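You operate a simulated robot arm through the tools that you are given. There is no shell and no other tool. Be economical: measure what you need, move in short steps, check, and stop when the job is done.

The job below is to be done with a simulated robot arm. You get a single attempt, and the scene is never put back.

TASK
Switch the drive off, then shift guide two to front and lock it.
Fine: free its thumb screw first; the other guides and the speed knob stay.

The check looks at the end state, three seconds after you hand in, the way a careful person would. Anything else that was tipped, shoved, dropped, spilled or broken makes it a failure.

THE ROBOT
A 7-joint arm with a two-finger parallel gripper, fixed in place. Base frame: the origin is at the foot of the arm, x ahead of it, y to its left, z up. Lengths are in mm, angles in rad, forces in N, time in s.
Its first joint turns from -2.897 to 2.897 rad. Payload 4.4 kg.
The tool frame sits at the grasp point between the pads (the TCP): z along the fingers, y along the line on which they close. The tips reach 23 mm beyond it. Largest opening 94 mm; finger width 38, thickness 10; the body of the gripper, 54 by 96 mm, starts 39 mm behind the TCP.
Orientation is that of the tool frame in the base frame, as a unit quaternion [w, x, y, z]. With the fingers straight down and closing along the base's y, the tool's x points along the base's -x, its y along +y and its z along -z.

THE INTERFACE
- The arm moves only by the tool move_arm. Its argument "commands" is one flat list of numbers, 7 for each row, row after row: the shift along the tool's x, y, z in mm, then the turn, a rotation vector about the tool's x, y, z in rad, then the opening, from 0 (shut) to 1 (fully open). In form: [tx, ty, tz, ax, ay, az, grip, tx, ty, tz, ax, ay, az, grip, ...]. A call has 1 to 10 rows; each row is the pose to reach, as a shift and turn from the pose commanded when the call began, along the tool's axes at that moment. Rows are played at 5 a second. More than 50 mm and 0.15 rad between two rows, or a gripper value outside its range, and nothing of the call is played. A pose out of reach is approached as far as the arm can. The call stops where the force on the tool passes 90 N (or 10 N more than at its start, if that is more) or the arm is blocked; 0.2 s more then pass. The fingers move at their own pace (about 72 mm/s each) and stop on an object; they squeeze with about 30 N. The grip force told is the motor's: it shows also when the fingers shut on nothing. Time passes only in rows, and 0.2 s behind the last, so rows that repeat a pose let the fingers close. The reply holds the time, the measured pose of the TCP, the force on the tool along the base axes, the opening and the grip force, in the units named above and with some noise, with the torque about the TCP (base axes, N m) and any sound that the robot's microphone picked up, and new pictures: "show" is both (left out), scene, wrist or none.
- Cameras (640 x 400 px; columns grow to the right, rows downward): "scene" is fixed at [51.5, 498.1, 1388.6]; the picture's right is [-0.06, -1.00, 0.00], its down [-0.61, 0.04, -0.80] and it looks along [0.79, -0.05, -0.61] (base axes); focal length 312 px, centre (320, 200). "wrist" rides on the gripper at [86, 16, -74] in the tool frame; the picture's right is [-0.18, 0.98, 0.00], its down [-0.58, -0.11, -0.81] and it looks along [-0.79, -0.15, 0.59] (tool axes); focal length 243 px, centre (320, 200). There is no depth. A picture from a camera that has moved, and an enlarged one, comes with that camera's place and axes in the base frame and with its lens.
- zoom(camera, box): a new picture of the part [left, top, right, bottom] of that camera's present view, enlarged. No time passes.
- close_job(): hands the job in; it is judged then, once.

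Go step by step. Nothing tells you positions but the pictures and the camera data: compare them with the known pose of the tool, close in by small moves and look again before you grip or let go. The budget is 120 turns and 200 pictures, counting those below and the enlarged ones. Unless the task says otherwise, let go and move clear before handing in, and close with one line.

The tools are called after "Emit:" as name(argument=value, ...) on one line, values as JSON. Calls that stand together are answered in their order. move_arm: Moves the arm, as the interface text tells. Its arguments: {"type":"object","properties":{"commands":{"type":"array"},"show":{"type":"string","enum":["both","scene","wrist","none"]}},"required":["commands"]} The other tools are called the same way: zoom (camera, box) takes an enlarged picture of a part of a camera's view; close_job () hands the job in.

At the start:

```text
t: 0.0
eef_pos: [633.9, 400.8, 1069.5]
tcp_rot: [0.0, -0.001, 1.0, 0.0]
wrist_force: [0.0, 0.3, 0.5]
moment: [-0.01, -0.01, 0.01]
grip_width: 93.9
grip_force: 0.0
```

scene: 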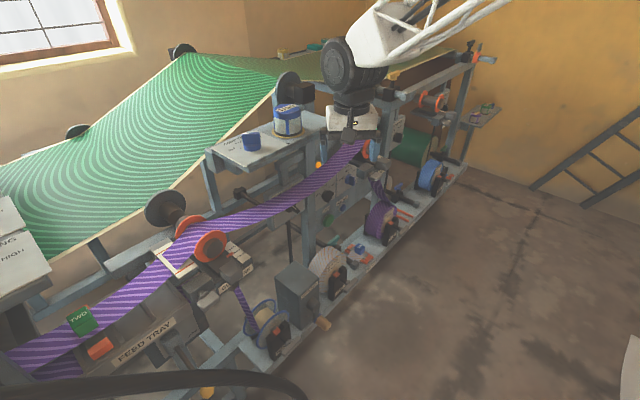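
wrist: 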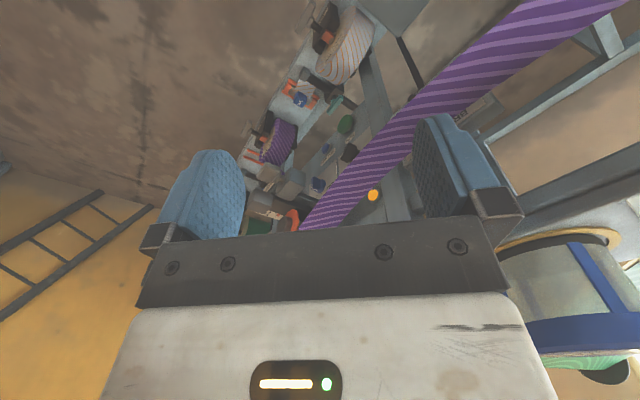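

I see a ribbon machine with guides, a drive box and several knobs, but nothing is legible yet. I'll enlarge parts of the scene to find the drive switch, guide two and its thumb screw.

Emit:
zoom(camera="scene", box=[0, 240, 160, 400])

Emit:
zoom(camera="scene", box=[130, 200, 290, 300])

Emit:
zoom(camera="scene", box=[230, 230, 390, 330])

Emit:
zoom(camera="scene", box=[300, 130, 460, 230])

Emit:
zoom(camera="scene", box=[370, 30, 530, 130])

```text
2.50 times, centred on (80, 320) of scene
camera zoom: at [51.5, 498.1, 1388.6], right [-0.06, -1.0, 0.0], down [-0.61, 0.04, -0.8], along [0.79, -0.05, -0.61], focal length 781 px, centre (920, -100)
```

zoom: 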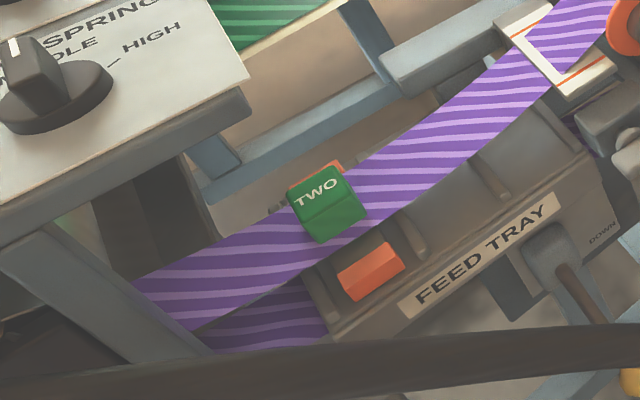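

```text
4.00 times, centred on (210, 250) of scene
camera zoom: at [51.5, 498.1, 1388.6], right [-0.06, -1.0, 0.0], down [-0.61, 0.04, -0.8], along [0.79, -0.05, -0.61], focal length 1250 px, centre (760, 0)
```

zoom: 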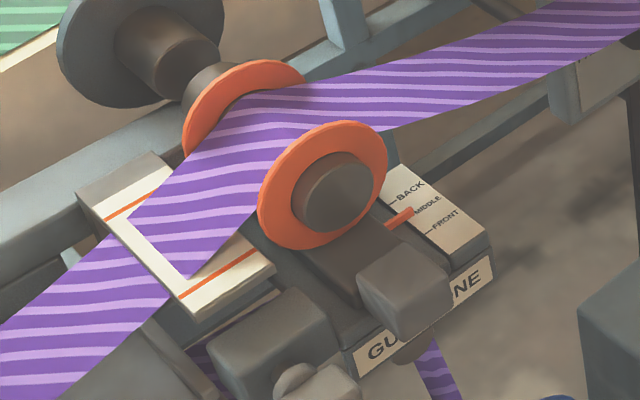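

```text
4.00 times, centred on (310, 280) of scene
camera zoom: at [51.5, 498.1, 1388.6], right [-0.06, -1.0, 0.0], down [-0.61, 0.04, -0.8], along [0.79, -0.05, -0.61], focal length 1250 px, centre (360, -120)
```

zoom: 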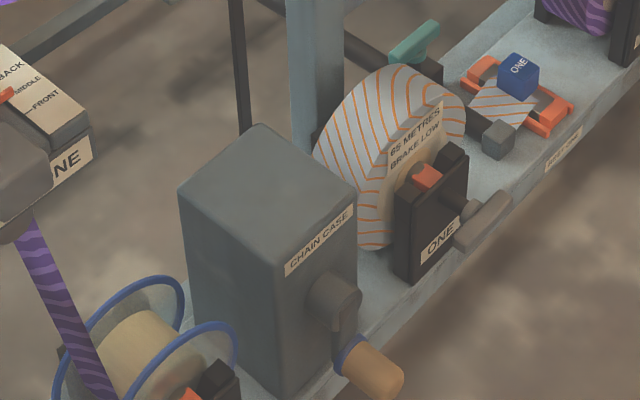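

```text
4.00 times, centred on (380, 180) of scene
camera zoom: at [51.5, 498.1, 1388.6], right [-0.06, -1.0, 0.0], down [-0.61, 0.04, -0.8], along [0.79, -0.05, -0.61], focal length 1250 px, centre (80, 280)
```

zoom: 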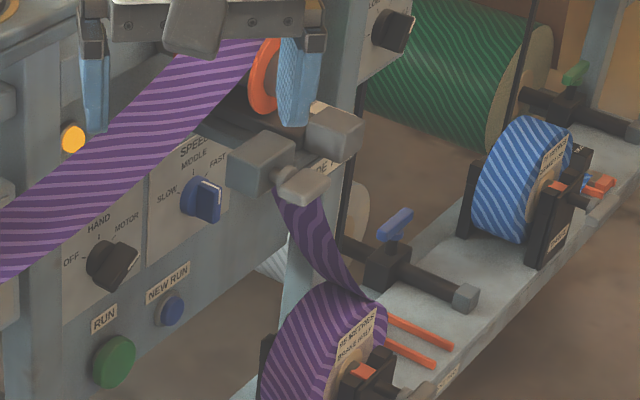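

```text
4.00 times, centred on (450, 80) of scene
camera zoom: at [51.5, 498.1, 1388.6], right [-0.06, -1.0, 0.0], down [-0.61, 0.04, -0.8], along [0.79, -0.05, -0.61], focal length 1250 px, centre (-200, 680)
```

zoom: 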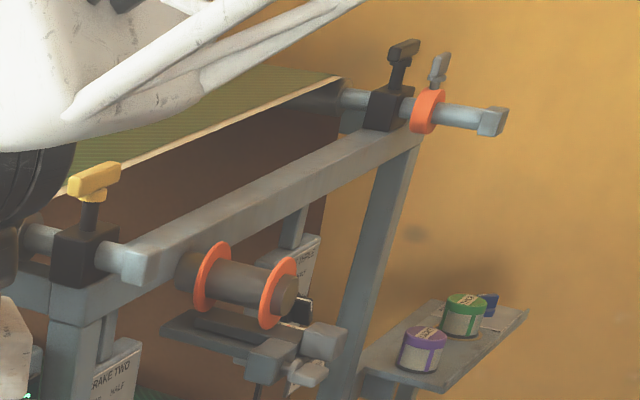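

The selector (OFF / HAND / MOTOR) is on the panel beneath the ribbon, and a guide sits behind the gripper. I'll look closer at those.

Emit:
zoom(camera="scene", box=[310, 175, 370, 235])

Emit:
zoom(camera="scene", box=[350, 130, 400, 190])

Emit:
zoom(camera="scene", box=[400, 85, 470, 135])

Emit:
zoom(camera="wrist", box=[240, 80, 400, 240])

Emit:
zoom(camera="scene", box=[160, 240, 260, 300])

```text
6.67 times, centred on (340, 205) of scene
camera zoom: at [51.5, 498.1, 1388.6], right [-0.06, -1.0, 0.0], down [-0.61, 0.04, -0.8], along [0.79, -0.05, -0.61], focal length 2084 px, centre (187, 167)
```

zoom: 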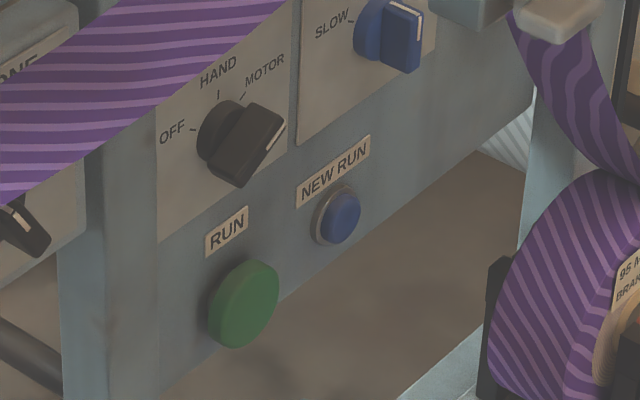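

```text
6.67 times, centred on (375, 160) of scene
camera zoom: at [51.5, 498.1, 1388.6], right [-0.06, -1.0, 0.0], down [-0.61, 0.04, -0.8], along [0.79, -0.05, -0.61], focal length 2084 px, centre (-47, 467)
```

zoom: 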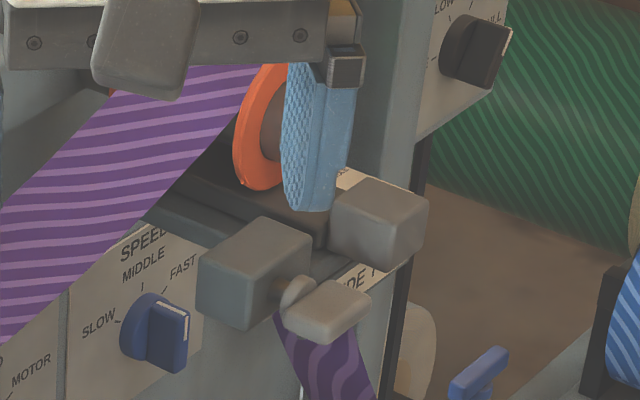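

```text
8.00 times, centred on (435, 110) of scene
camera zoom: at [51.5, 498.1, 1388.6], right [-0.06, -1.0, 0.0], down [-0.61, 0.04, -0.8], along [0.79, -0.05, -0.61], focal length 2500 px, centre (-600, 920)
```

zoom: 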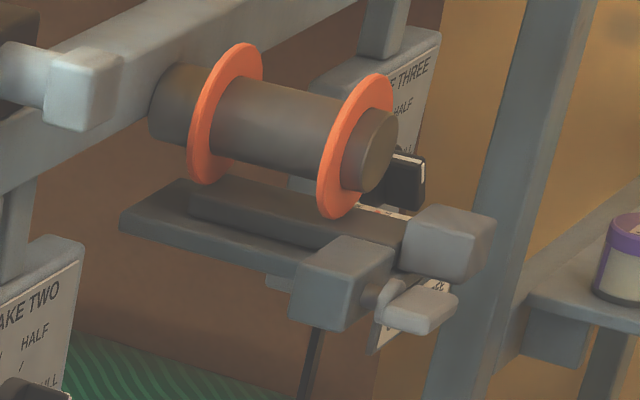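

```text
2.50 times, centred on (320, 160) of wrist
camera zoom: at [549.3, 417.6, 1145.0], right [0.18, 0.98, 0.0], down [0.58, -0.11, 0.81], along [0.79, -0.15, -0.59], focal length 606 px, centre (320, 300)
```

zoom: 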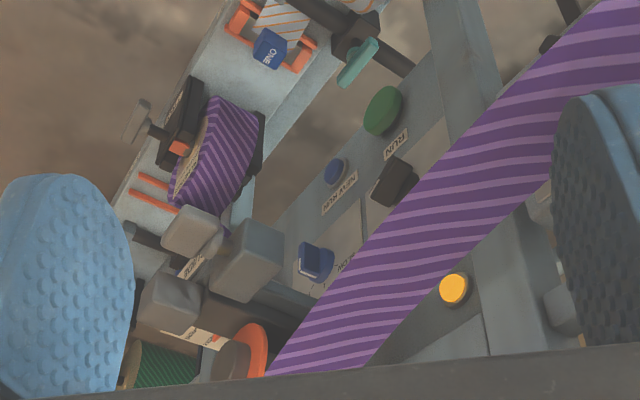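

```text
6.40 times, centred on (210, 270) of scene
camera zoom: at [51.5, 498.1, 1388.6], right [-0.06, -1.0, 0.0], down [-0.61, 0.04, -0.8], along [0.79, -0.05, -0.61], focal length 2000 px, centre (1024, -248)
```

zoom: 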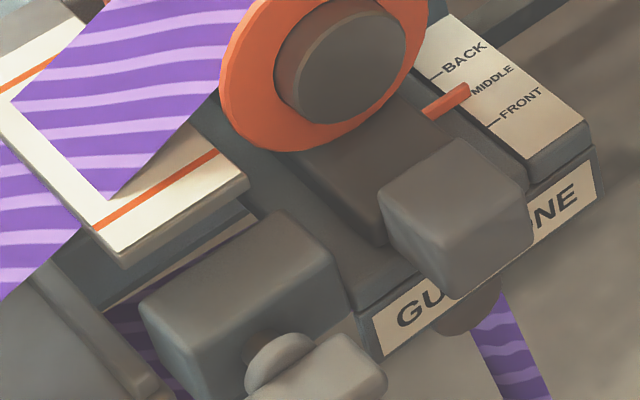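

The drive selector reads MOTOR and is on the front panel, at roughly (957, 411, 705). Guide two's thumb screw is near (827, 278, 871). The machine front faces about (-0.72, -0.69), so I back the arm off towards the base and turn to line up with it.

Emit:
move_arm(commands=[20, -22, 2, 0, 0, -0.0768, 1, 40, -44, 4, 0, 0, -0.1536, 1, 60, -66, 6, 0, 0, -0.2304, 1, 80, -88, 8, 0, 0, -0.3072, 1, 100, -110, 10, 0, 0, -0.384, 1, 120, -132, 12, 0, 0, -0.4608, 1, 140, -154, 14, 0, 0, -0.5376, 1, 160, -176, 16, 0, 0, -0.6144, 1, 180, -198, 18, 0, 0, -0.6912, 1, 200, -220, 20, 0, 0, -0.768, 1])

```text
t: 2.2
eef_pos: [433.7, 180.6, 1049.9]
tcp_rot: [0.0, -0.376, 0.927, -0.001]
wrist_force: [-0.6, 0.2, 0.1]
moment: [-0.02, -0.01, 0.0]
grip_width: 93.9
grip_force: 0.0
camera wrist: at [361.8, 132.9, 1124.7], right [-0.55, 0.83, 0.0], down [0.49, 0.33, 0.81], along [0.67, 0.44, -0.59], focal length 243 px, centre (320, 200)
```

scene: 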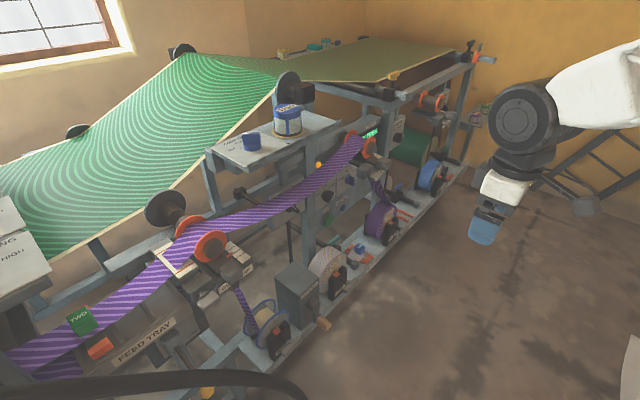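
wrist: 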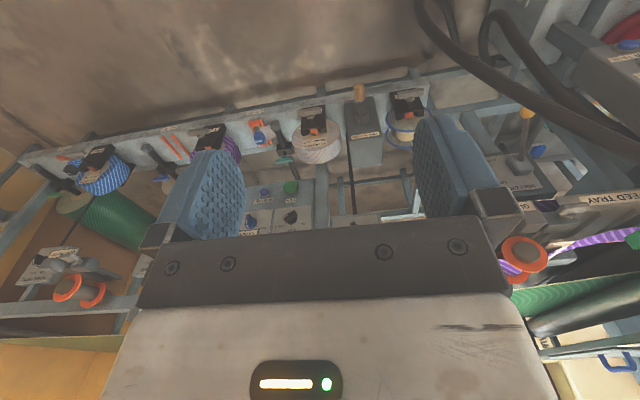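

The view of guide two is now open, so I'll look closely at it, the panel and guide three.

Emit:
zoom(camera="scene", box=[340, 115, 404, 179])

Emit:
zoom(camera="scene", box=[360, 130, 396, 166])

Emit:
zoom(camera="scene", box=[305, 160, 365, 220])

Emit:
zoom(camera="wrist", box=[230, 170, 330, 240])

```text
6.25 times, centred on (372, 147) of scene
camera zoom: at [51.5, 498.1, 1388.6], right [-0.06, -1.0, 0.0], down [-0.61, 0.04, -0.8], along [0.79, -0.05, -0.61], focal length 1953 px, centre (-5, 531)
```

zoom: 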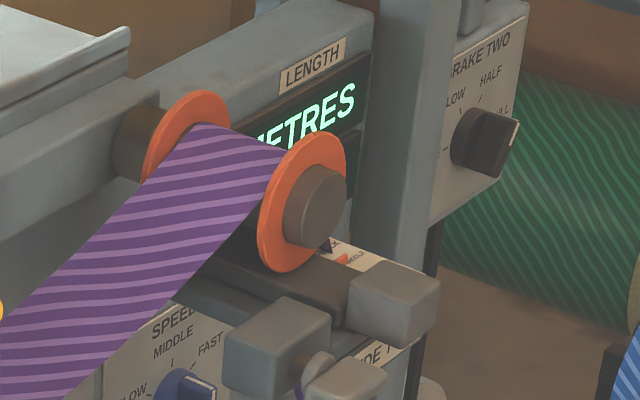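

```text
11.11 times, centred on (378, 148) of scene
camera zoom: at [51.5, 498.1, 1388.6], right [-0.06, -1.0, 0.0], down [-0.61, 0.04, -0.8], along [0.79, -0.05, -0.61], focal length 3473 px, centre (-324, 778)
```

zoom: 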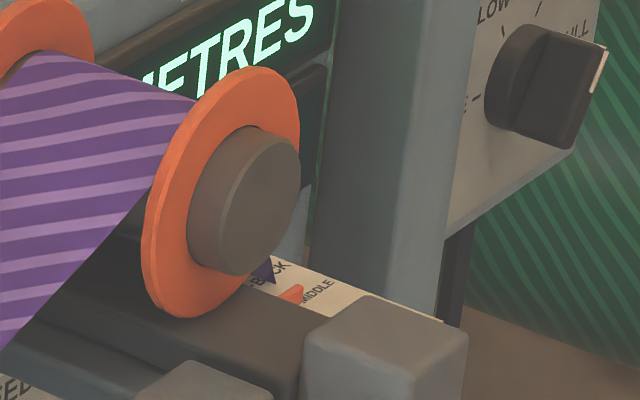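

```text
6.67 times, centred on (335, 190) of scene
camera zoom: at [51.5, 498.1, 1388.6], right [-0.06, -1.0, 0.0], down [-0.61, 0.04, -0.8], along [0.79, -0.05, -0.61], focal length 2084 px, centre (220, 267)
```

zoom: 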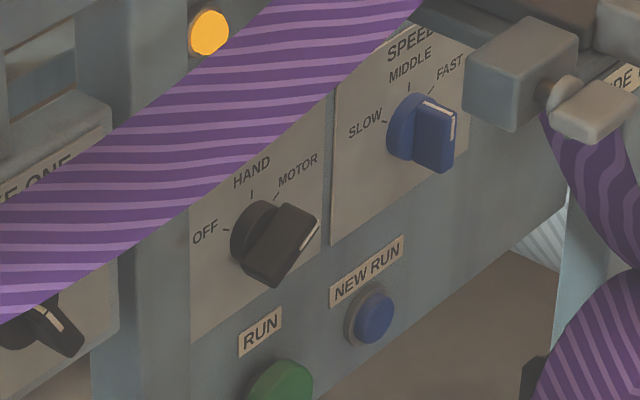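

```text
5.71 times, centred on (280, 205) of wrist
camera zoom: at [361.8, 132.9, 1124.7], right [-0.55, 0.83, 0.0], down [0.49, 0.33, 0.81], along [0.67, 0.44, -0.59], focal length 1386 px, centre (549, 171)
```

zoom: 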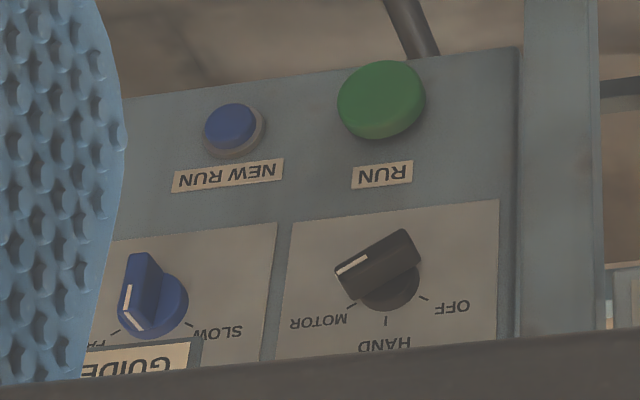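

I take the drive knob to be at about (949, 407, 711), with its bar pointing at MOTOR, and guide two's block stands above it, further out. I now pitch the tool up to point at the panel, still well in front of the machine.

Emit:
move_arm(commands=[-15, -20, 25, 0, -0.15, 0, 1, -30, -40, 50, 0, -0.3, 0, 1, -45, -60, 75, 0, -0.45, 0, 1, -60, -80, 100, 0, -0.6, 0, 1, -75, -100, 125, 0, -0.75, 0, 1, -90, -120, 150, 0, -0.9, 0, 1, -105, -140, 175, 0, -1.05, 0, 1, -120, -160, 200, 0, -1.2, 0, 1, -135, -180, 225, 0, -1.35, 0, 1, -150, -200, 250, 0, -1.5, 0, 1])

```text
t: 4.4
eef_pos: [681.7, 140.6, 799.8]
tcp_rot: [0.632, -0.274, 0.679, 0.255]
wrist_force: [-0.7, 0.3, 0.0]
moment: [0.02, 0.04, -0.03]
grip_width: 94.1
grip_force: 0.0
camera wrist: at [613.3, 96.9, 719.3], right [-0.67, 0.72, 0.18], down [-0.48, -0.61, 0.64], along [0.57, 0.34, 0.75], focal length 243 px, centre (320, 200)
```

scene: 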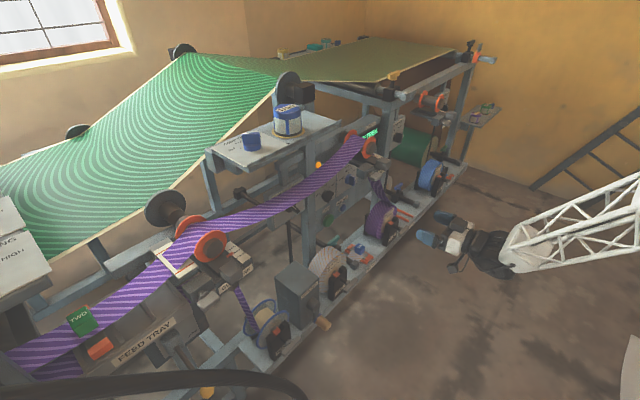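
wrist: 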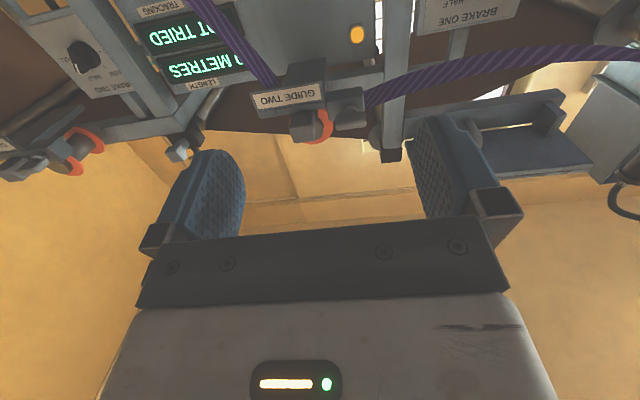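

The view from below confirms guide two's block is at z about 850 and above. Its hanging ribbon leans off to the far side, so the way to the drive knob underneath is clear. I lower the tool, level it, and move in part way.

Emit:
move_arm(commands=[37, 0, 3, -0.009, -0.036, 0, 1, 73, 0, 6, -0.018, -0.072, 0, 1, 73, 1, 50, -0.018, -0.072, 0, 1, 73, 2, 94, -0.018, -0.072, 0, 1, 73, 3, 138, -0.018, -0.072, 0, 1, 73, 3, 182, -0.018, -0.072, 0, 1, 73, 4, 226, -0.018, -0.072, 0, 1])

```text
t: 6.0
eef_pos: [836.4, 296.8, 712.0]
tcp_rot: [0.654, -0.27, 0.653, 0.271]
wrist_force: [-0.3, 0.5, 0.4]
moment: [-0.02, 0.01, -0.02]
grip_width: 93.8
grip_force: 0.0
camera wrist: at [774.9, 255.8, 626.3], right [-0.69, 0.7, 0.18], down [-0.49, -0.65, 0.58], along [0.52, 0.31, 0.79], focal length 243 px, centre (320, 200)
```

scene: 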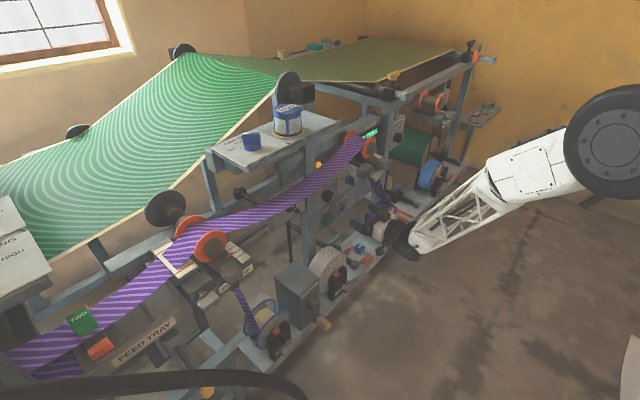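
wrist: 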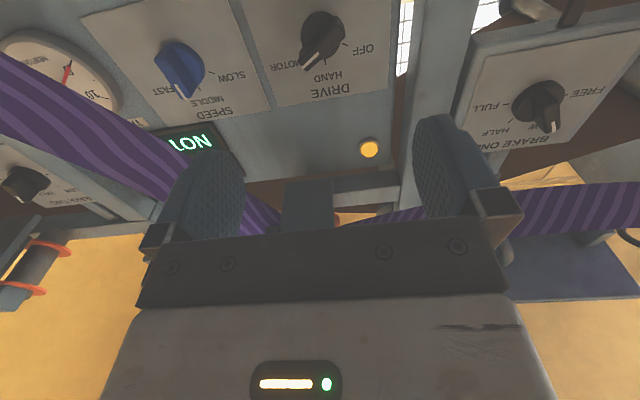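

The drive knob is now visible from below. I'll enlarge it to refine its position and pointing direction.

Emit:
zoom(camera="wrist", box=[250, 0, 400, 100])

Emit:
zoom(camera="scene", box=[310, 160, 430, 260])

```text
4.00 times, centred on (325, 50) of wrist
camera zoom: at [774.9, 255.8, 626.3], right [-0.69, 0.7, 0.18], down [-0.49, -0.65, 0.58], along [0.52, 0.31, 0.79], focal length 970 px, centre (300, 800)
```

zoom: 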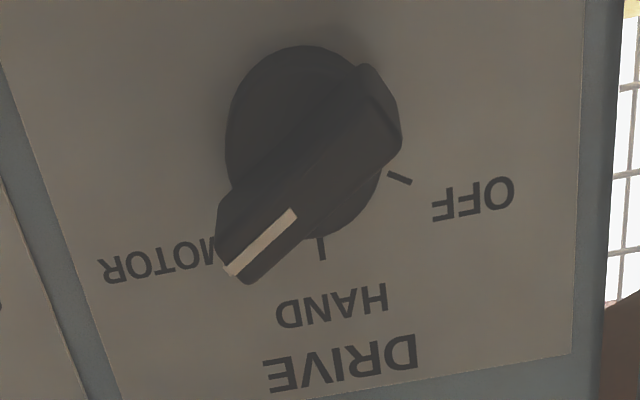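

```text
4.00 times, centred on (370, 210) of scene
camera zoom: at [51.5, 498.1, 1388.6], right [-0.06, -1.0, 0.0], down [-0.61, 0.04, -0.8], along [0.79, -0.05, -0.61], focal length 1250 px, centre (120, 160)
```

zoom: 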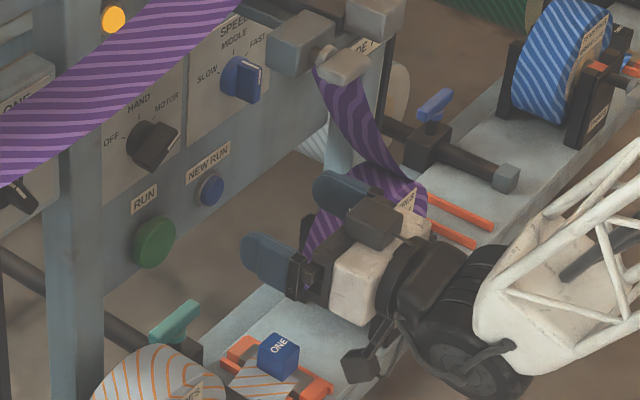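

The knob axis comes out at L about 382, z about 711, with the bar front at n about 955 (n being the distance along the approach direction). Its bar is 55° to MOTOR's side. I roll the gripper to match and move in to just short of the bar.

Emit:
move_arm(commands=[0, 0, 15, 0, 0, 0.136, 0.8, 0, 0, 30, 0, 0, 0.272, 0.7, 0, 0, 45, 0, 0, 0.407, 0.6, 0, 0, 60, 0, 0, 0.543, 0.6, 0, 0, 75, 0, 0, 0.679, 0.6, 0, 0, 90, 0, 0, 0.814, 0.6, 0, 0, 105, 0, 0, 0.95, 0.6])

```text
t: 7.6
eef_pos: [911.9, 370.2, 709.6]
tcp_rot: [0.457, 0.06, 0.704, 0.541]
wrist_force: [0.2, 0.1, -0.9]
moment: [0.01, 0.0, -0.04]
grip_width: 56.3
grip_force: 0.0
camera wrist: at [803.6, 375.0, 674.2], right [-0.3, 0.3, 0.91], down [-0.19, -0.95, 0.25], along [0.94, -0.1, 0.34], focal length 243 px, centre (320, 200)
```

scene: 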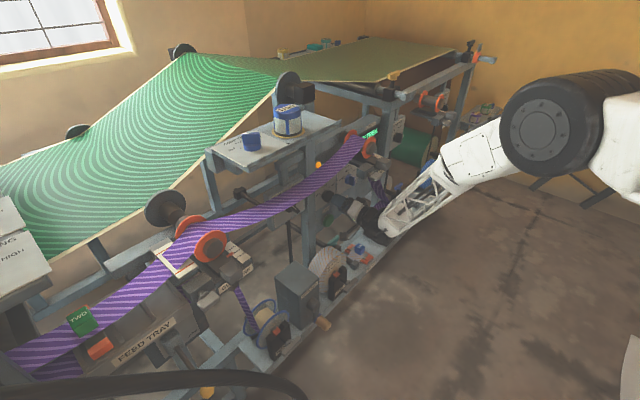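
wrist: 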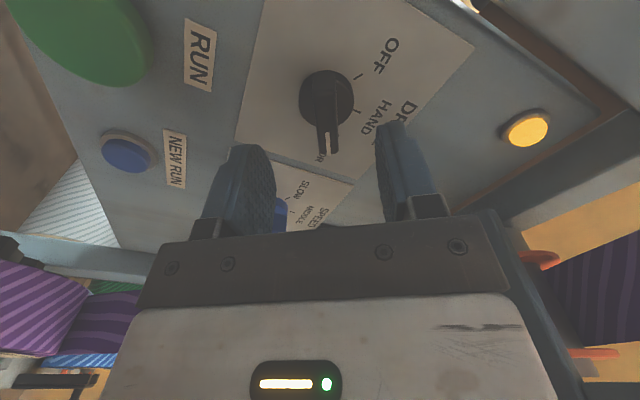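

The bar is well centred and aligned between the fingers. I advance about 38 mm and close on it.

Emit:
move_arm(commands=[0, 0, 13, 0, 0, 0, 0.6, 0, 0, 26, 0, 0, 0, 0.6, 0, 0, 38, 0, 0, 0, 0.6])

```text
t: 8.4
eef_pos: [937.7, 397.0, 711.8]
tcp_rot: [0.458, 0.059, 0.704, 0.539]
wrist_force: [-0.6, 0.1, -0.1]
moment: [0.03, 0.05, 0.03]
grip_width: 56.2
grip_force: 0.0
camera wrist: at [830.7, 402.4, 674.3], right [-0.3, 0.3, 0.91], down [-0.19, -0.95, 0.25], along [0.93, -0.1, 0.34], focal length 243 px, centre (320, 200)
```

scene: 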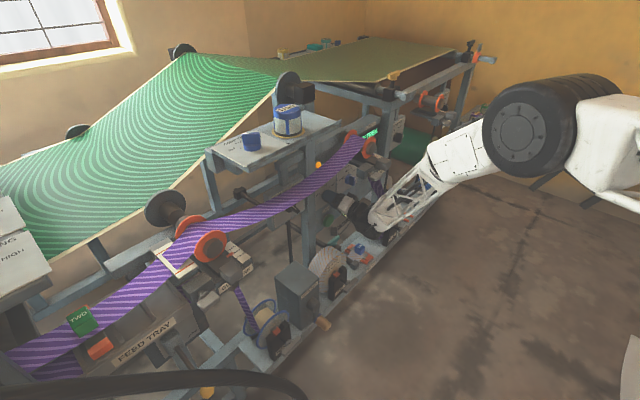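
wrist: 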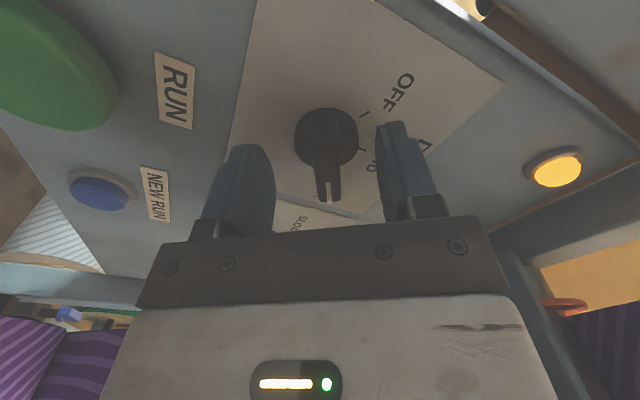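

The tips overlap the bar by about 12 mm, and it sits about 3 mm off centre. I correct that, go 4 mm deeper and close.

Emit:
move_arm(commands=[0, 3, 4, 0, 0, 0, 0.6, 0, 3, 4, 0, 0, 0, 0.3, 0, 3, 4, 0, 0, 0, 0.1, 0, 3, 4, 0, 0, 0, 0.0, 0, 3, 4, 0, 0, 0, 0.0], show="wrist")

```text
t: 9.6
eef_pos: [938.3, 401.6, 712.9]
tcp_rot: [0.457, 0.059, 0.704, 0.54]
wrist_force: [8.8, -3.3, -5.5]
moment: [0.15, -0.11, -0.67]
grip_width: 13.0
grip_force: 45.4
camera wrist: at [832.1, 406.2, 677.1], right [-0.3, 0.3, 0.91], down [-0.19, -0.95, 0.25], along [0.93, -0.1, 0.34], focal length 243 px, centre (320, 200)
```

wrist: 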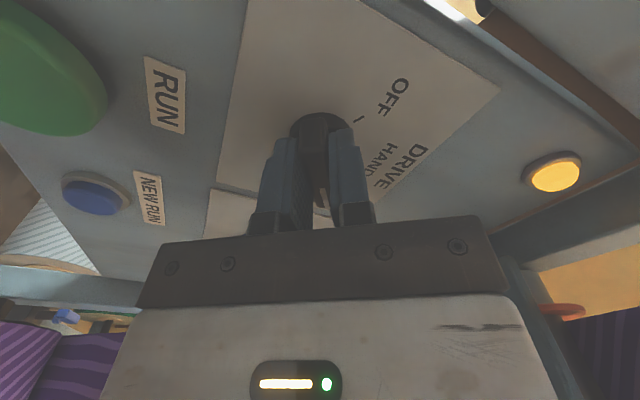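

The bar is gripped, at 13 mm wide. I undo the sideways offset that is loading the tool and start turning counter-clockwise towards OFF.

Emit:
move_arm(commands=[0, -3, 0, 0, 0, 0, 0, 0, -3, 0, 0, 0, -0.14, 0, 0, -3, 0, 0, 0, -0.28, 0, 0, -3, 0, 0, 0, -0.42, 0, 0, -3, 0, 0, 0, -0.56, 0, 0, -3, 0, 0, 0, -0.7, 0, 0, -3, 0, 0, 0, -0.84, 0, 0, -3, 0, 0, 0, -0.98, 0])

```text
t: 11.4
eef_pos: [941.0, 401.2, 713.0]
tcp_rot: [0.659, -0.28, 0.648, 0.26]
wrist_force: [-44.8, -20.6, 35.8]
moment: [0.37, -0.42, 0.45]
grip_width: 12.9
grip_force: 44.5
camera wrist: at [880.8, 358.2, 626.1], right [-0.7, 0.7, 0.15], down [-0.51, -0.63, 0.58], along [0.5, 0.33, 0.8], focal length 243 px, centre (320, 200)
```

scene: 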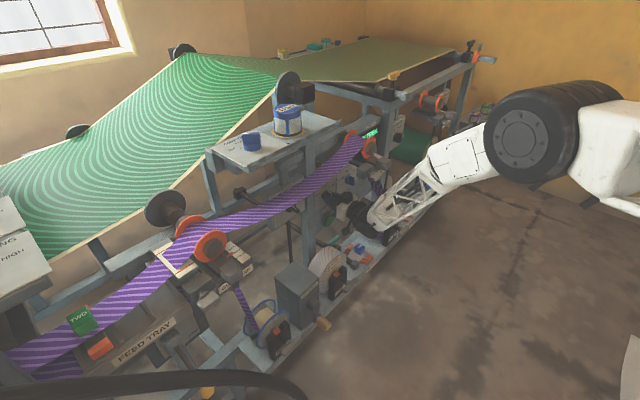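
wrist: 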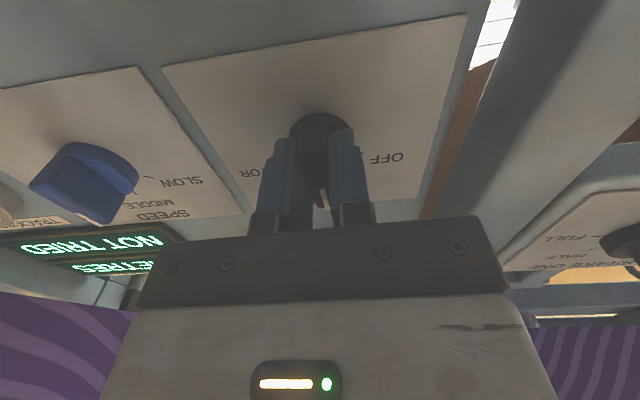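

The knob is now upright, but the tool carries about 45 N sideways. I'll release at this detent to relax the load, then look before gripping again.

Emit:
move_arm(commands=[0, 0, 0, 0, 0, 0, 0.3, 0, 0, -3, 0, 0, 0, 0.5, 0, 0, -3, 0, 0, 0, 0.5], show="wrist")

Emit:
zoom(camera="wrist", box=[240, 80, 400, 240])

```text
t: 12.2
eef_pos: [939.0, 399.7, 711.0]
tcp_rot: [0.657, -0.28, 0.649, 0.262]
wrist_force: [0.5, -0.7, 0.3]
moment: [0.01, 0.02, 0.01]
grip_width: 47.1
grip_force: 0.2
camera wrist: at [878.0, 356.5, 624.8], right [-0.7, 0.7, 0.15], down [-0.51, -0.64, 0.58], along [0.51, 0.33, 0.8], focal length 243 px, centre (320, 200)
```

wrist: 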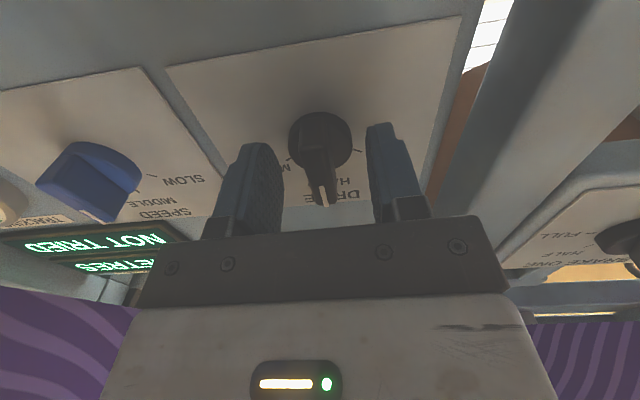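

```text
2.50 times, centred on (320, 160) of wrist
camera zoom: at [878.0, 356.5, 624.8], right [-0.7, 0.7, 0.15], down [-0.51, -0.64, 0.58], along [0.51, 0.33, 0.8], focal length 606 px, centre (320, 300)
```

zoom: 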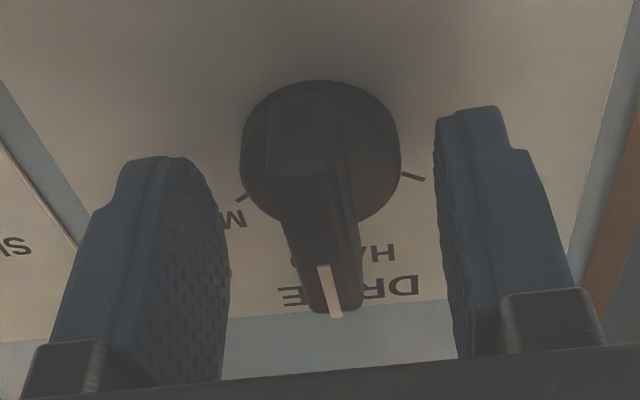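

The knob stands at HAND and the load is gone. I grip again and turn on to OFF.

Emit:
move_arm(commands=[0, 0, 0, 0, 0, 0, 0.1, 0, 0, 0, 0, 0, 0, 0, 0, 0, 0, 0, 0, 0, 0, 0, 0, 0, 0, 0, -0.14, 0, 0, 0, 0, 0, 0, -0.28, 0, 0, 0, 0, 0, 0, -0.42, 0, 0, 0, 0, 0, 0, -0.56, 0, 0, 0, 0, 0, 0, -0.7, 0, 0, 0, 0, 0, 0, -0.84, 0, 0, 0, 0, 0, 0, -0.96, 0], show="wrist")

```text
t: 13.6
eef_pos: [941.0, 398.8, 710.2]
tcp_rot: [0.68, -0.382, 0.6, 0.178]
wrist_force: [-134.6, -69.4, 70.3]
moment: [1.88, -1.97, -1.57]
grip_width: 13.7
grip_force: 44.5
out of reach, approached as far as the arm can: row 5, 6
stopped in row 6: the force on the tool passed its limit at 432 N (the readings are from after the stop); the commanded pose is now the measured one
camera wrist: at [900.6, 336.8, 624.8], right [-0.73, 0.67, -0.12], down [-0.6, -0.54, 0.6], along [0.33, 0.51, 0.79], focal length 243 px, centre (320, 200)
```

wrist: 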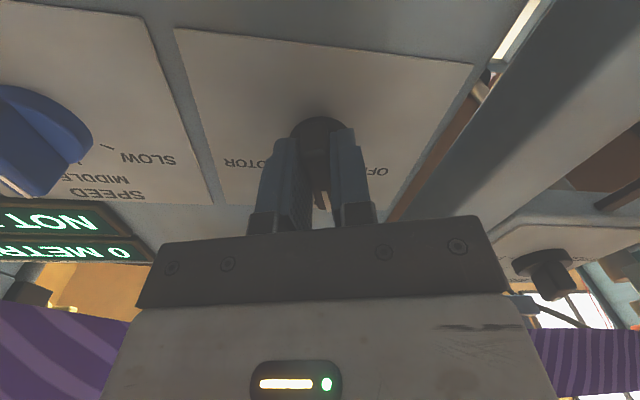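

The wrist reached its joint limit at this roll, with the knob part way to OFF. I release and back straight out, so I can regrip with the hand flipped by half a turn.

Emit:
move_arm(commands=[0, 0, 0, 0, 0, 0, 0.3, 0, 0, -3, 0, 0, 0, 0.5, 0, 0, -20, 0, 0, 0, 0.5, 0, 0, -40, 0, 0, 0, 0.6, 0, 0, -60, 0, 0, 0, 0.6, 0, 0, -80, 0, 0, 0, 0.6])

Emit:
zoom(camera="wrist", box=[220, 40, 420, 200])

Emit:
zoom(camera="scene", box=[310, 140, 430, 240])

```text
t: 13.8
eef_pos: [941.8, 400.4, 709.3]
tcp_rot: [0.68, -0.382, 0.599, 0.179]
wrist_force: [-99.1, -42.6, 44.5]
moment: [0.94, -1.14, -0.38]
grip_width: 15.7
grip_force: 0.0
stopped in row 1: the force on the tool passed its limit at 182 N (the readings are from after the stop); the commanded pose is now the measured one
camera wrist: at [900.2, 337.2, 624.2], right [-0.73, 0.67, -0.12], down [-0.6, -0.54, 0.6], along [0.33, 0.51, 0.79], focal length 243 px, centre (320, 200)
```

scene: 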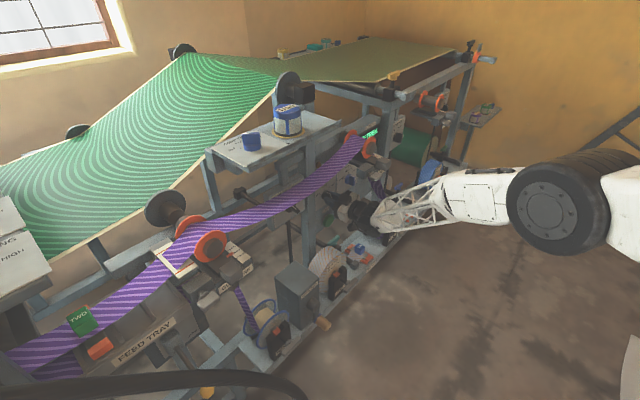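
wrist: 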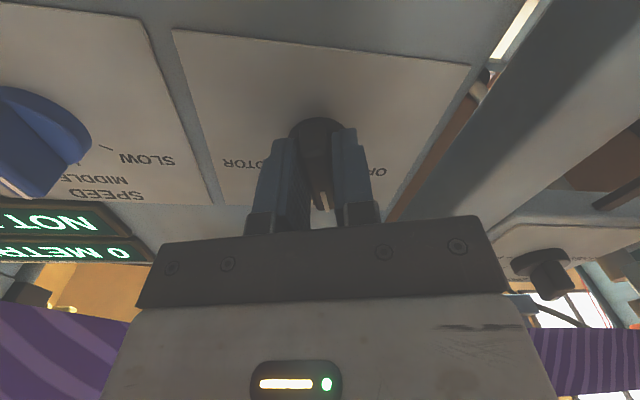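

```text
2.50 times, centred on (320, 120) of wrist
camera zoom: at [900.2, 337.2, 624.2], right [-0.73, 0.67, -0.12], down [-0.6, -0.54, 0.6], along [0.33, 0.51, 0.79], focal length 606 px, centre (320, 400)
```

zoom: 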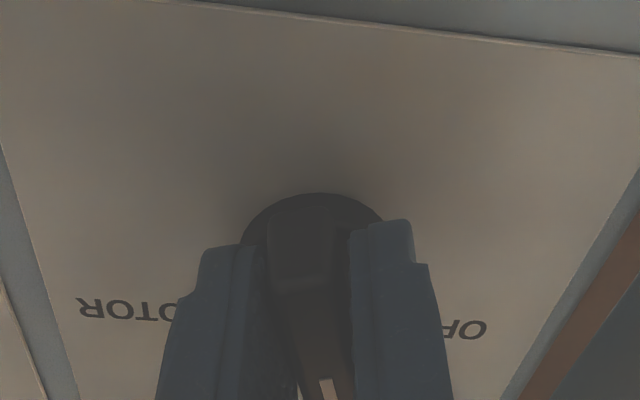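

```text
4.00 times, centred on (370, 190) of scene
camera zoom: at [51.5, 498.1, 1388.6], right [-0.06, -1.0, 0.0], down [-0.61, 0.04, -0.8], along [0.79, -0.05, -0.61], focal length 1250 px, centre (120, 240)
```

zoom: 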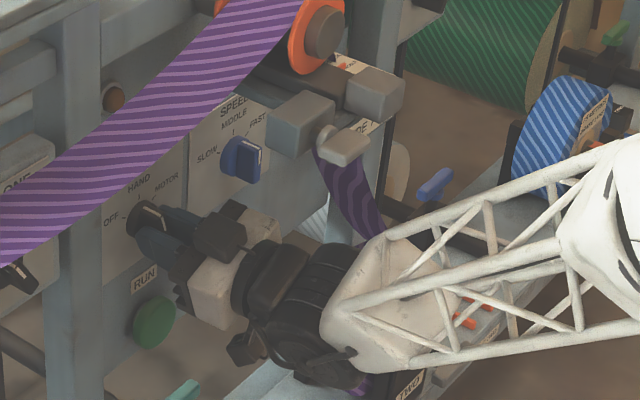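

The fingers only began to open before the force stop. I try again, opening while easing back.

Emit:
move_arm(commands=[0, 0, 0, 0, 0, 0, 0.4, 0, 0, 0, 0, 0, 0, 0.5, 0, 0, -3, 0, 0, 0, 0.5], show="wrist")

```text
t: 14.2
eef_pos: [940.7, 400.0, 709.6]
tcp_rot: [0.68, -0.383, 0.599, 0.18]
wrist_force: [-87.1, -23.3, 32.4]
moment: [0.93, -1.37, -0.19]
grip_width: 21.3
grip_force: 0.1
stopped in row 1: the force on the tool passed its limit at 140 N (the readings are from after the stop); the commanded pose is now the measured one
camera wrist: at [898.6, 338.5, 623.0], right [-0.73, 0.67, -0.12], down [-0.59, -0.54, 0.6], along [0.33, 0.51, 0.79], focal length 243 px, centre (320, 200)
```

wrist: 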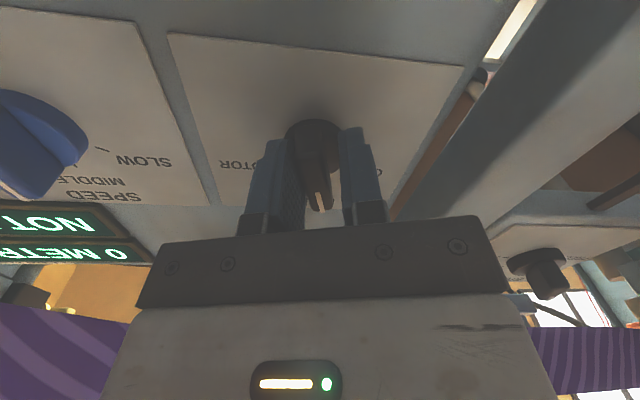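

The load is falling as the fingers open. I retreat straight back along the tool in small steps.

Emit:
move_arm(commands=[0, 0, -6, 0, 0, 0, 0.4, 0, 0, -14, 0, 0, 0, 0.5, 0, 0, -30, 0, 0, 0, 0.5, 0, 0, -50, 0, 0, 0, 0.6, 0, 0, -75, 0, 0, 0, 0.6], show="wrist")

```text
t: 15.4
eef_pos: [898.8, 342.6, 713.2]
tcp_rot: [0.676, -0.383, 0.601, 0.186]
wrist_force: [0.3, 0.1, 0.6]
moment: [0.0, -0.01, 0.03]
grip_width: 56.2
grip_force: 0.0
out of reach, approached as far as the arm can: row 4, 5
camera wrist: at [856.6, 279.9, 627.7], right [-0.74, 0.67, -0.11], down [-0.58, -0.55, 0.6], along [0.34, 0.51, 0.79], focal length 243 px, centre (320, 200)
```

wrist: 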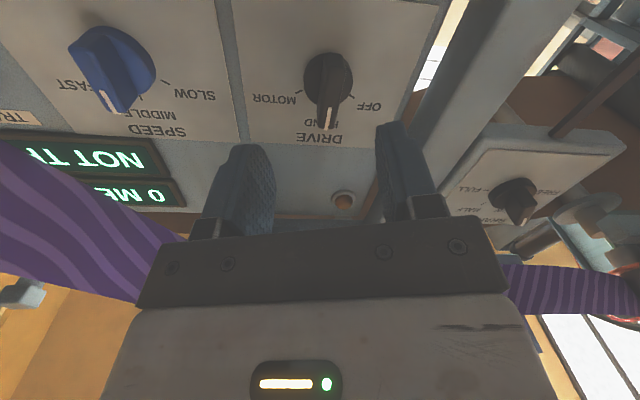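

The knob sprang back to HAND, so OFF still has to be reached. I back out a little and roll the hand the other way, towards a half turn.

Emit:
move_arm(commands=[0, 0, -5, 0, 0, 0.14, 0.6, 0, 0, -15, 0, 0, 0.28, 0.6, 0, 0, -30, 0, 0, 0.42, 0.6, 0, 0, -45, 0, 0, 0.56, 0.6, 0, 0, -60, 0, 0, 0.7, 0.6, 0, 0, -60, 0, 0, 0.84, 0.6, 0, 0, -60, 0, 0, 0.98, 0.6, 0, 0, -60, 0, 0, 1.12, 0.6, 0, 0, -60, 0, 0, 1.26, 0.6, 0, 0, -60, 0, 0, 1.4, 0.6], show="wrist")

```text
t: 17.6
eef_pos: [857.9, 298.6, 713.8]
tcp_rot: [0.403, 0.095, 0.705, 0.575]
wrist_force: [0.3, 0.0, -0.4]
moment: [-0.04, -0.02, 0.0]
grip_width: 56.2
grip_force: 0.0
camera wrist: at [746.5, 300.4, 690.4], right [-0.2, 0.2, 0.96], down [-0.13, -0.98, 0.18], along [0.97, -0.09, 0.23], focal length 243 px, centre (320, 200)
```

wrist: 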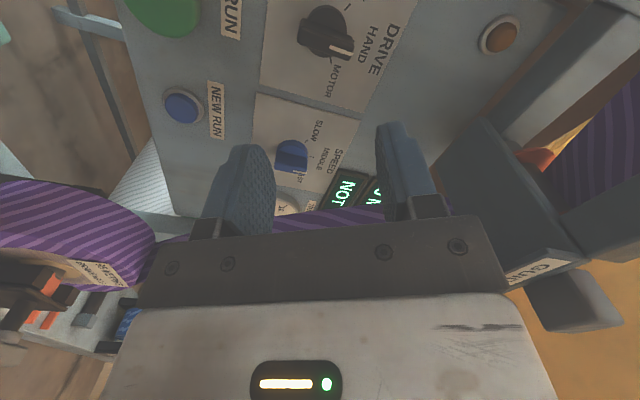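

The rotation is going cleanly. I continue rolling towards the half-turn pose.

Emit:
move_arm(commands=[0, 0, 0, 0, 0, 0.14, 0.6, 0, 0, 0, 0, 0, 0.28, 0.6, 0, 0, 0, 0, 0, 0.42, 0.6, 0, 0, 0, 0, 0, 0.56, 0.6, 0, 0, 0, 0, 0, 0.7, 0.6, 0, 0, 0, 0, 0, 0.84, 0.6, 0, 0, 0, 0, 0, 0.98, 0.6, 0, 0, 0, 0, 0, 1.12, 0.6, 0, 0, 0, 0, 0, 1.26, 0.6, 0, 0, 0, 0, 0, 1.4, 0.6], show="wrist")

```text
t: 19.8
eef_pos: [857.0, 298.2, 715.9]
tcp_rot: [-0.062, 0.527, 0.478, 0.7]
wrist_force: [0.1, -0.1, 0.2]
moment: [0.0, 0.0, -0.01]
grip_width: 56.4
grip_force: 0.0
camera wrist: at [780.5, 271.0, 795.0], right [0.66, -0.6, 0.45], down [-0.36, -0.78, -0.52], along [0.66, 0.18, -0.73], focal length 243 px, centre (320, 200)
```

wrist: 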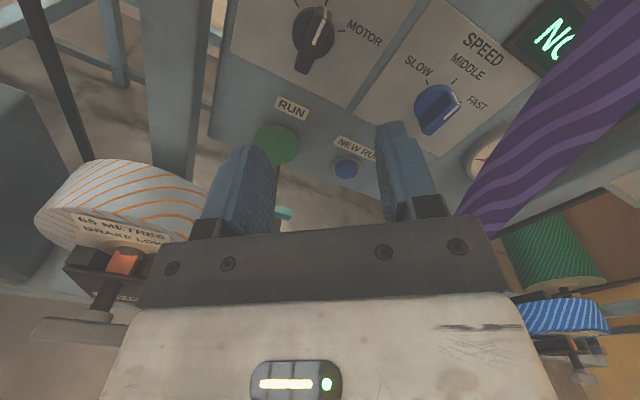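

With the camera now above, I finish the half turn, square the tool to the panel, and move in front of the knob.

Emit:
move_arm(commands=[0.7, -2, 15, -0.009, 0, 0.13, 0.6, 1.4, -4, 30, -0.018, -0.001, 0.26, 0.6, 2, -6, 44, -0.026, -0.001, 0.39, 0.6, 2.7, -8, 59, -0.035, -0.001, 0.52, 0.6, 3.4, -10.2, 73.5, -0.0435, -0.002, 0.645, 0.6], show="wrist")

```text
t: 21.0
eef_pos: [901.6, 360.1, 709.8]
tcp_rot: [-0.269, 0.652, 0.272, 0.654]
wrist_force: [-0.4, 0.3, -0.2]
moment: [0.01, 0.02, -0.01]
grip_width: 56.3
grip_force: 0.1
camera wrist: at [860.7, 295.6, 797.9], right [0.7, -0.7, -0.18], down [-0.65, -0.49, -0.58], along [0.32, 0.52, -0.79], focal length 243 px, centre (320, 200)
```

wrist: 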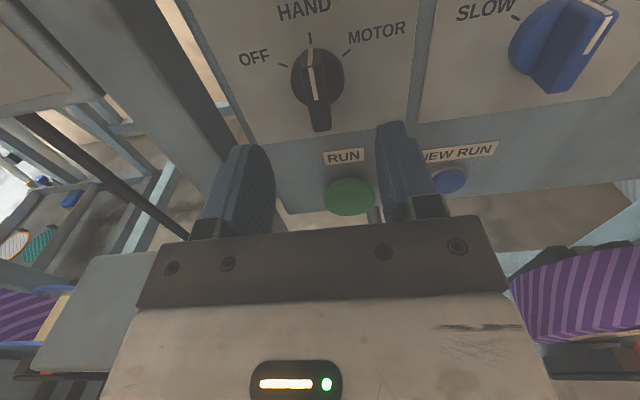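

The view from above shows the bar upright and centred. I advance to it, slightly higher to match its axis, and grip.

Emit:
move_arm(commands=[2, -1, 18, 0, 0, 0, 0.6, 3.7, -1.4, 36, 0, 0, 0, 0.6, 3.7, -1.4, 53, 0, 0, 0, 0.5, 3.7, -1.4, 53, 0, 0, 0, 0.2, 3.7, -1.4, 53, 0, 0, 0, 0, 3.7, -1.4, 53, 0, 0, 0, 0], show="wrist")

```text
t: 22.4
eef_pos: [937.1, 397.1, 713.1]
tcp_rot: [-0.269, 0.653, 0.272, 0.654]
wrist_force: [30.9, -9.3, -9.4]
moment: [-0.63, 0.71, -0.2]
grip_width: 12.9
grip_force: 45.4
camera wrist: at [897.1, 333.7, 800.7], right [0.69, -0.7, -0.18], down [-0.65, -0.49, -0.58], along [0.32, 0.52, -0.79], focal length 243 px, centre (320, 200)
```

wrist: 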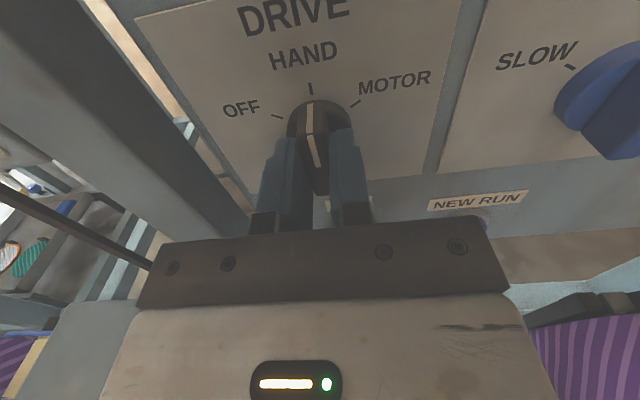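

Gripped, with about 28 N pushing towards +L, so the axis is a couple of millimetres that way. I shift to relax it, then turn the first part.

Emit:
move_arm(commands=[0, 2, -0.5, 0, 0, 0, 0, 0, 2, -0.5, 0, 0, 0, 0], show="none")

```text
t: 23.0
eef_pos: [936.3, 397.4, 713.5]
tcp_rot: [-0.269, 0.652, 0.273, 0.654]
wrist_force: [22.8, 11.7, -10.6]
moment: [-0.16, 0.21, -0.12]
grip_width: 12.9
grip_force: 44.8
```

The side load has mostly gone. I turn towards OFF in steps.

Emit:
move_arm(commands=[-0.5, 0.5, 1, 0, 0, -0.13, 0, -0.5, 0.5, 1, 0, 0, -0.26, 0, -0.5, 0.5, 1, 0, 0, -0.39, 0, -0.5, 0.5, 1, 0, 0, -0.52, 0], show="wrist")

```text
t: 24.0
eef_pos: [937.8, 396.3, 713.1]
tcp_rot: [-0.091, 0.56, 0.431, 0.702]
wrist_force: [-36.9, -3.5, 16.7]
moment: [0.24, -0.22, 0.42]
grip_width: 13.1
grip_force: 45.4
camera wrist: at [865.9, 365.0, 797.1], right [0.67, -0.67, 0.34], down [-0.43, -0.71, -0.56], along [0.61, 0.23, -0.76], focal length 243 px, centre (320, 200)
```

wrist: 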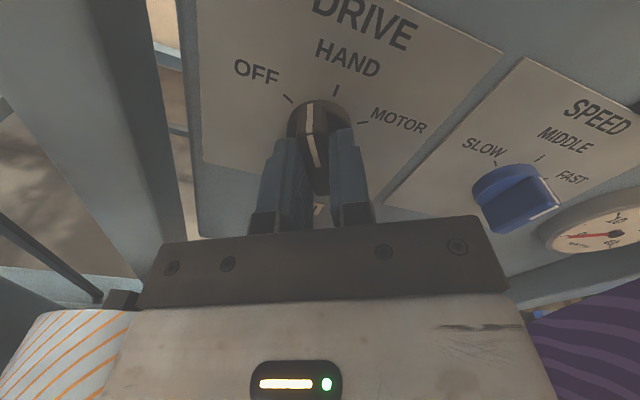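

The bar is following, about half way to OFF. I continue the turn.

Emit:
move_arm(commands=[1.2, -0.4, -1, 0, 0, -0.13, 0, 1.2, -0.4, -1, 0, 0, -0.26, 0, 1.2, -0.4, -1, 0, 0, -0.38, 0, 1.2, -0.4, -1, 0, 0, -0.46, 0], show="wrist")

```text
t: 25.0
eef_pos: [937.3, 395.3, 713.8]
tcp_rot: [0.073, 0.447, 0.547, 0.704]
wrist_force: [32.3, 14.6, -16.7]
moment: [-0.32, 0.25, -0.22]
grip_width: 13.1
grip_force: 45.6
camera wrist: at [842.1, 388.5, 776.0], right [0.49, -0.49, 0.72], down [-0.27, -0.87, -0.41], along [0.83, 0.01, -0.56], focal length 243 px, centre (320, 200)
```

wrist: 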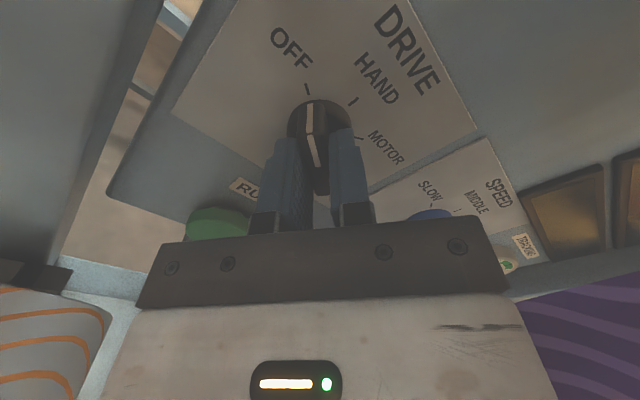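

The bar points at OFF and the displays have gone dark. I open gently and pull back.

Emit:
move_arm(commands=[0, 0, 0, 0, 0, 0, 0.15, 0, 0, 0, 0, 0, 0, 0.3, 0, 0, 0, 0, 0, 0, 0.5, 0, 0, -15, 0, 0, 0, 0.5, 0, 0, -35, 0, 0, 0, 0.5, 0, 0, -60, 0, 0, 0, 0.5], show="wrist")

```text
t: 26.4
eef_pos: [895.1, 355.1, 714.7]
tcp_rot: [0.071, 0.447, 0.548, 0.704]
wrist_force: [-0.8, 0.0, -0.8]
moment: [0.04, 0.0, 0.0]
grip_width: 47.1
grip_force: 0.0
camera wrist: at [798.7, 346.8, 775.7], right [0.49, -0.49, 0.72], down [-0.27, -0.87, -0.41], along [0.83, 0.01, -0.56], focal length 243 px, centre (320, 200)
```

wrist: 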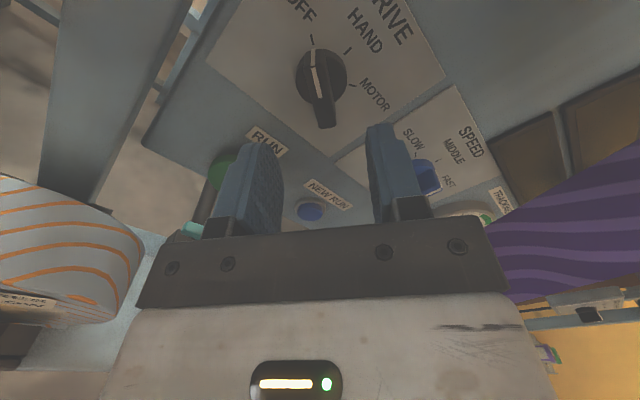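

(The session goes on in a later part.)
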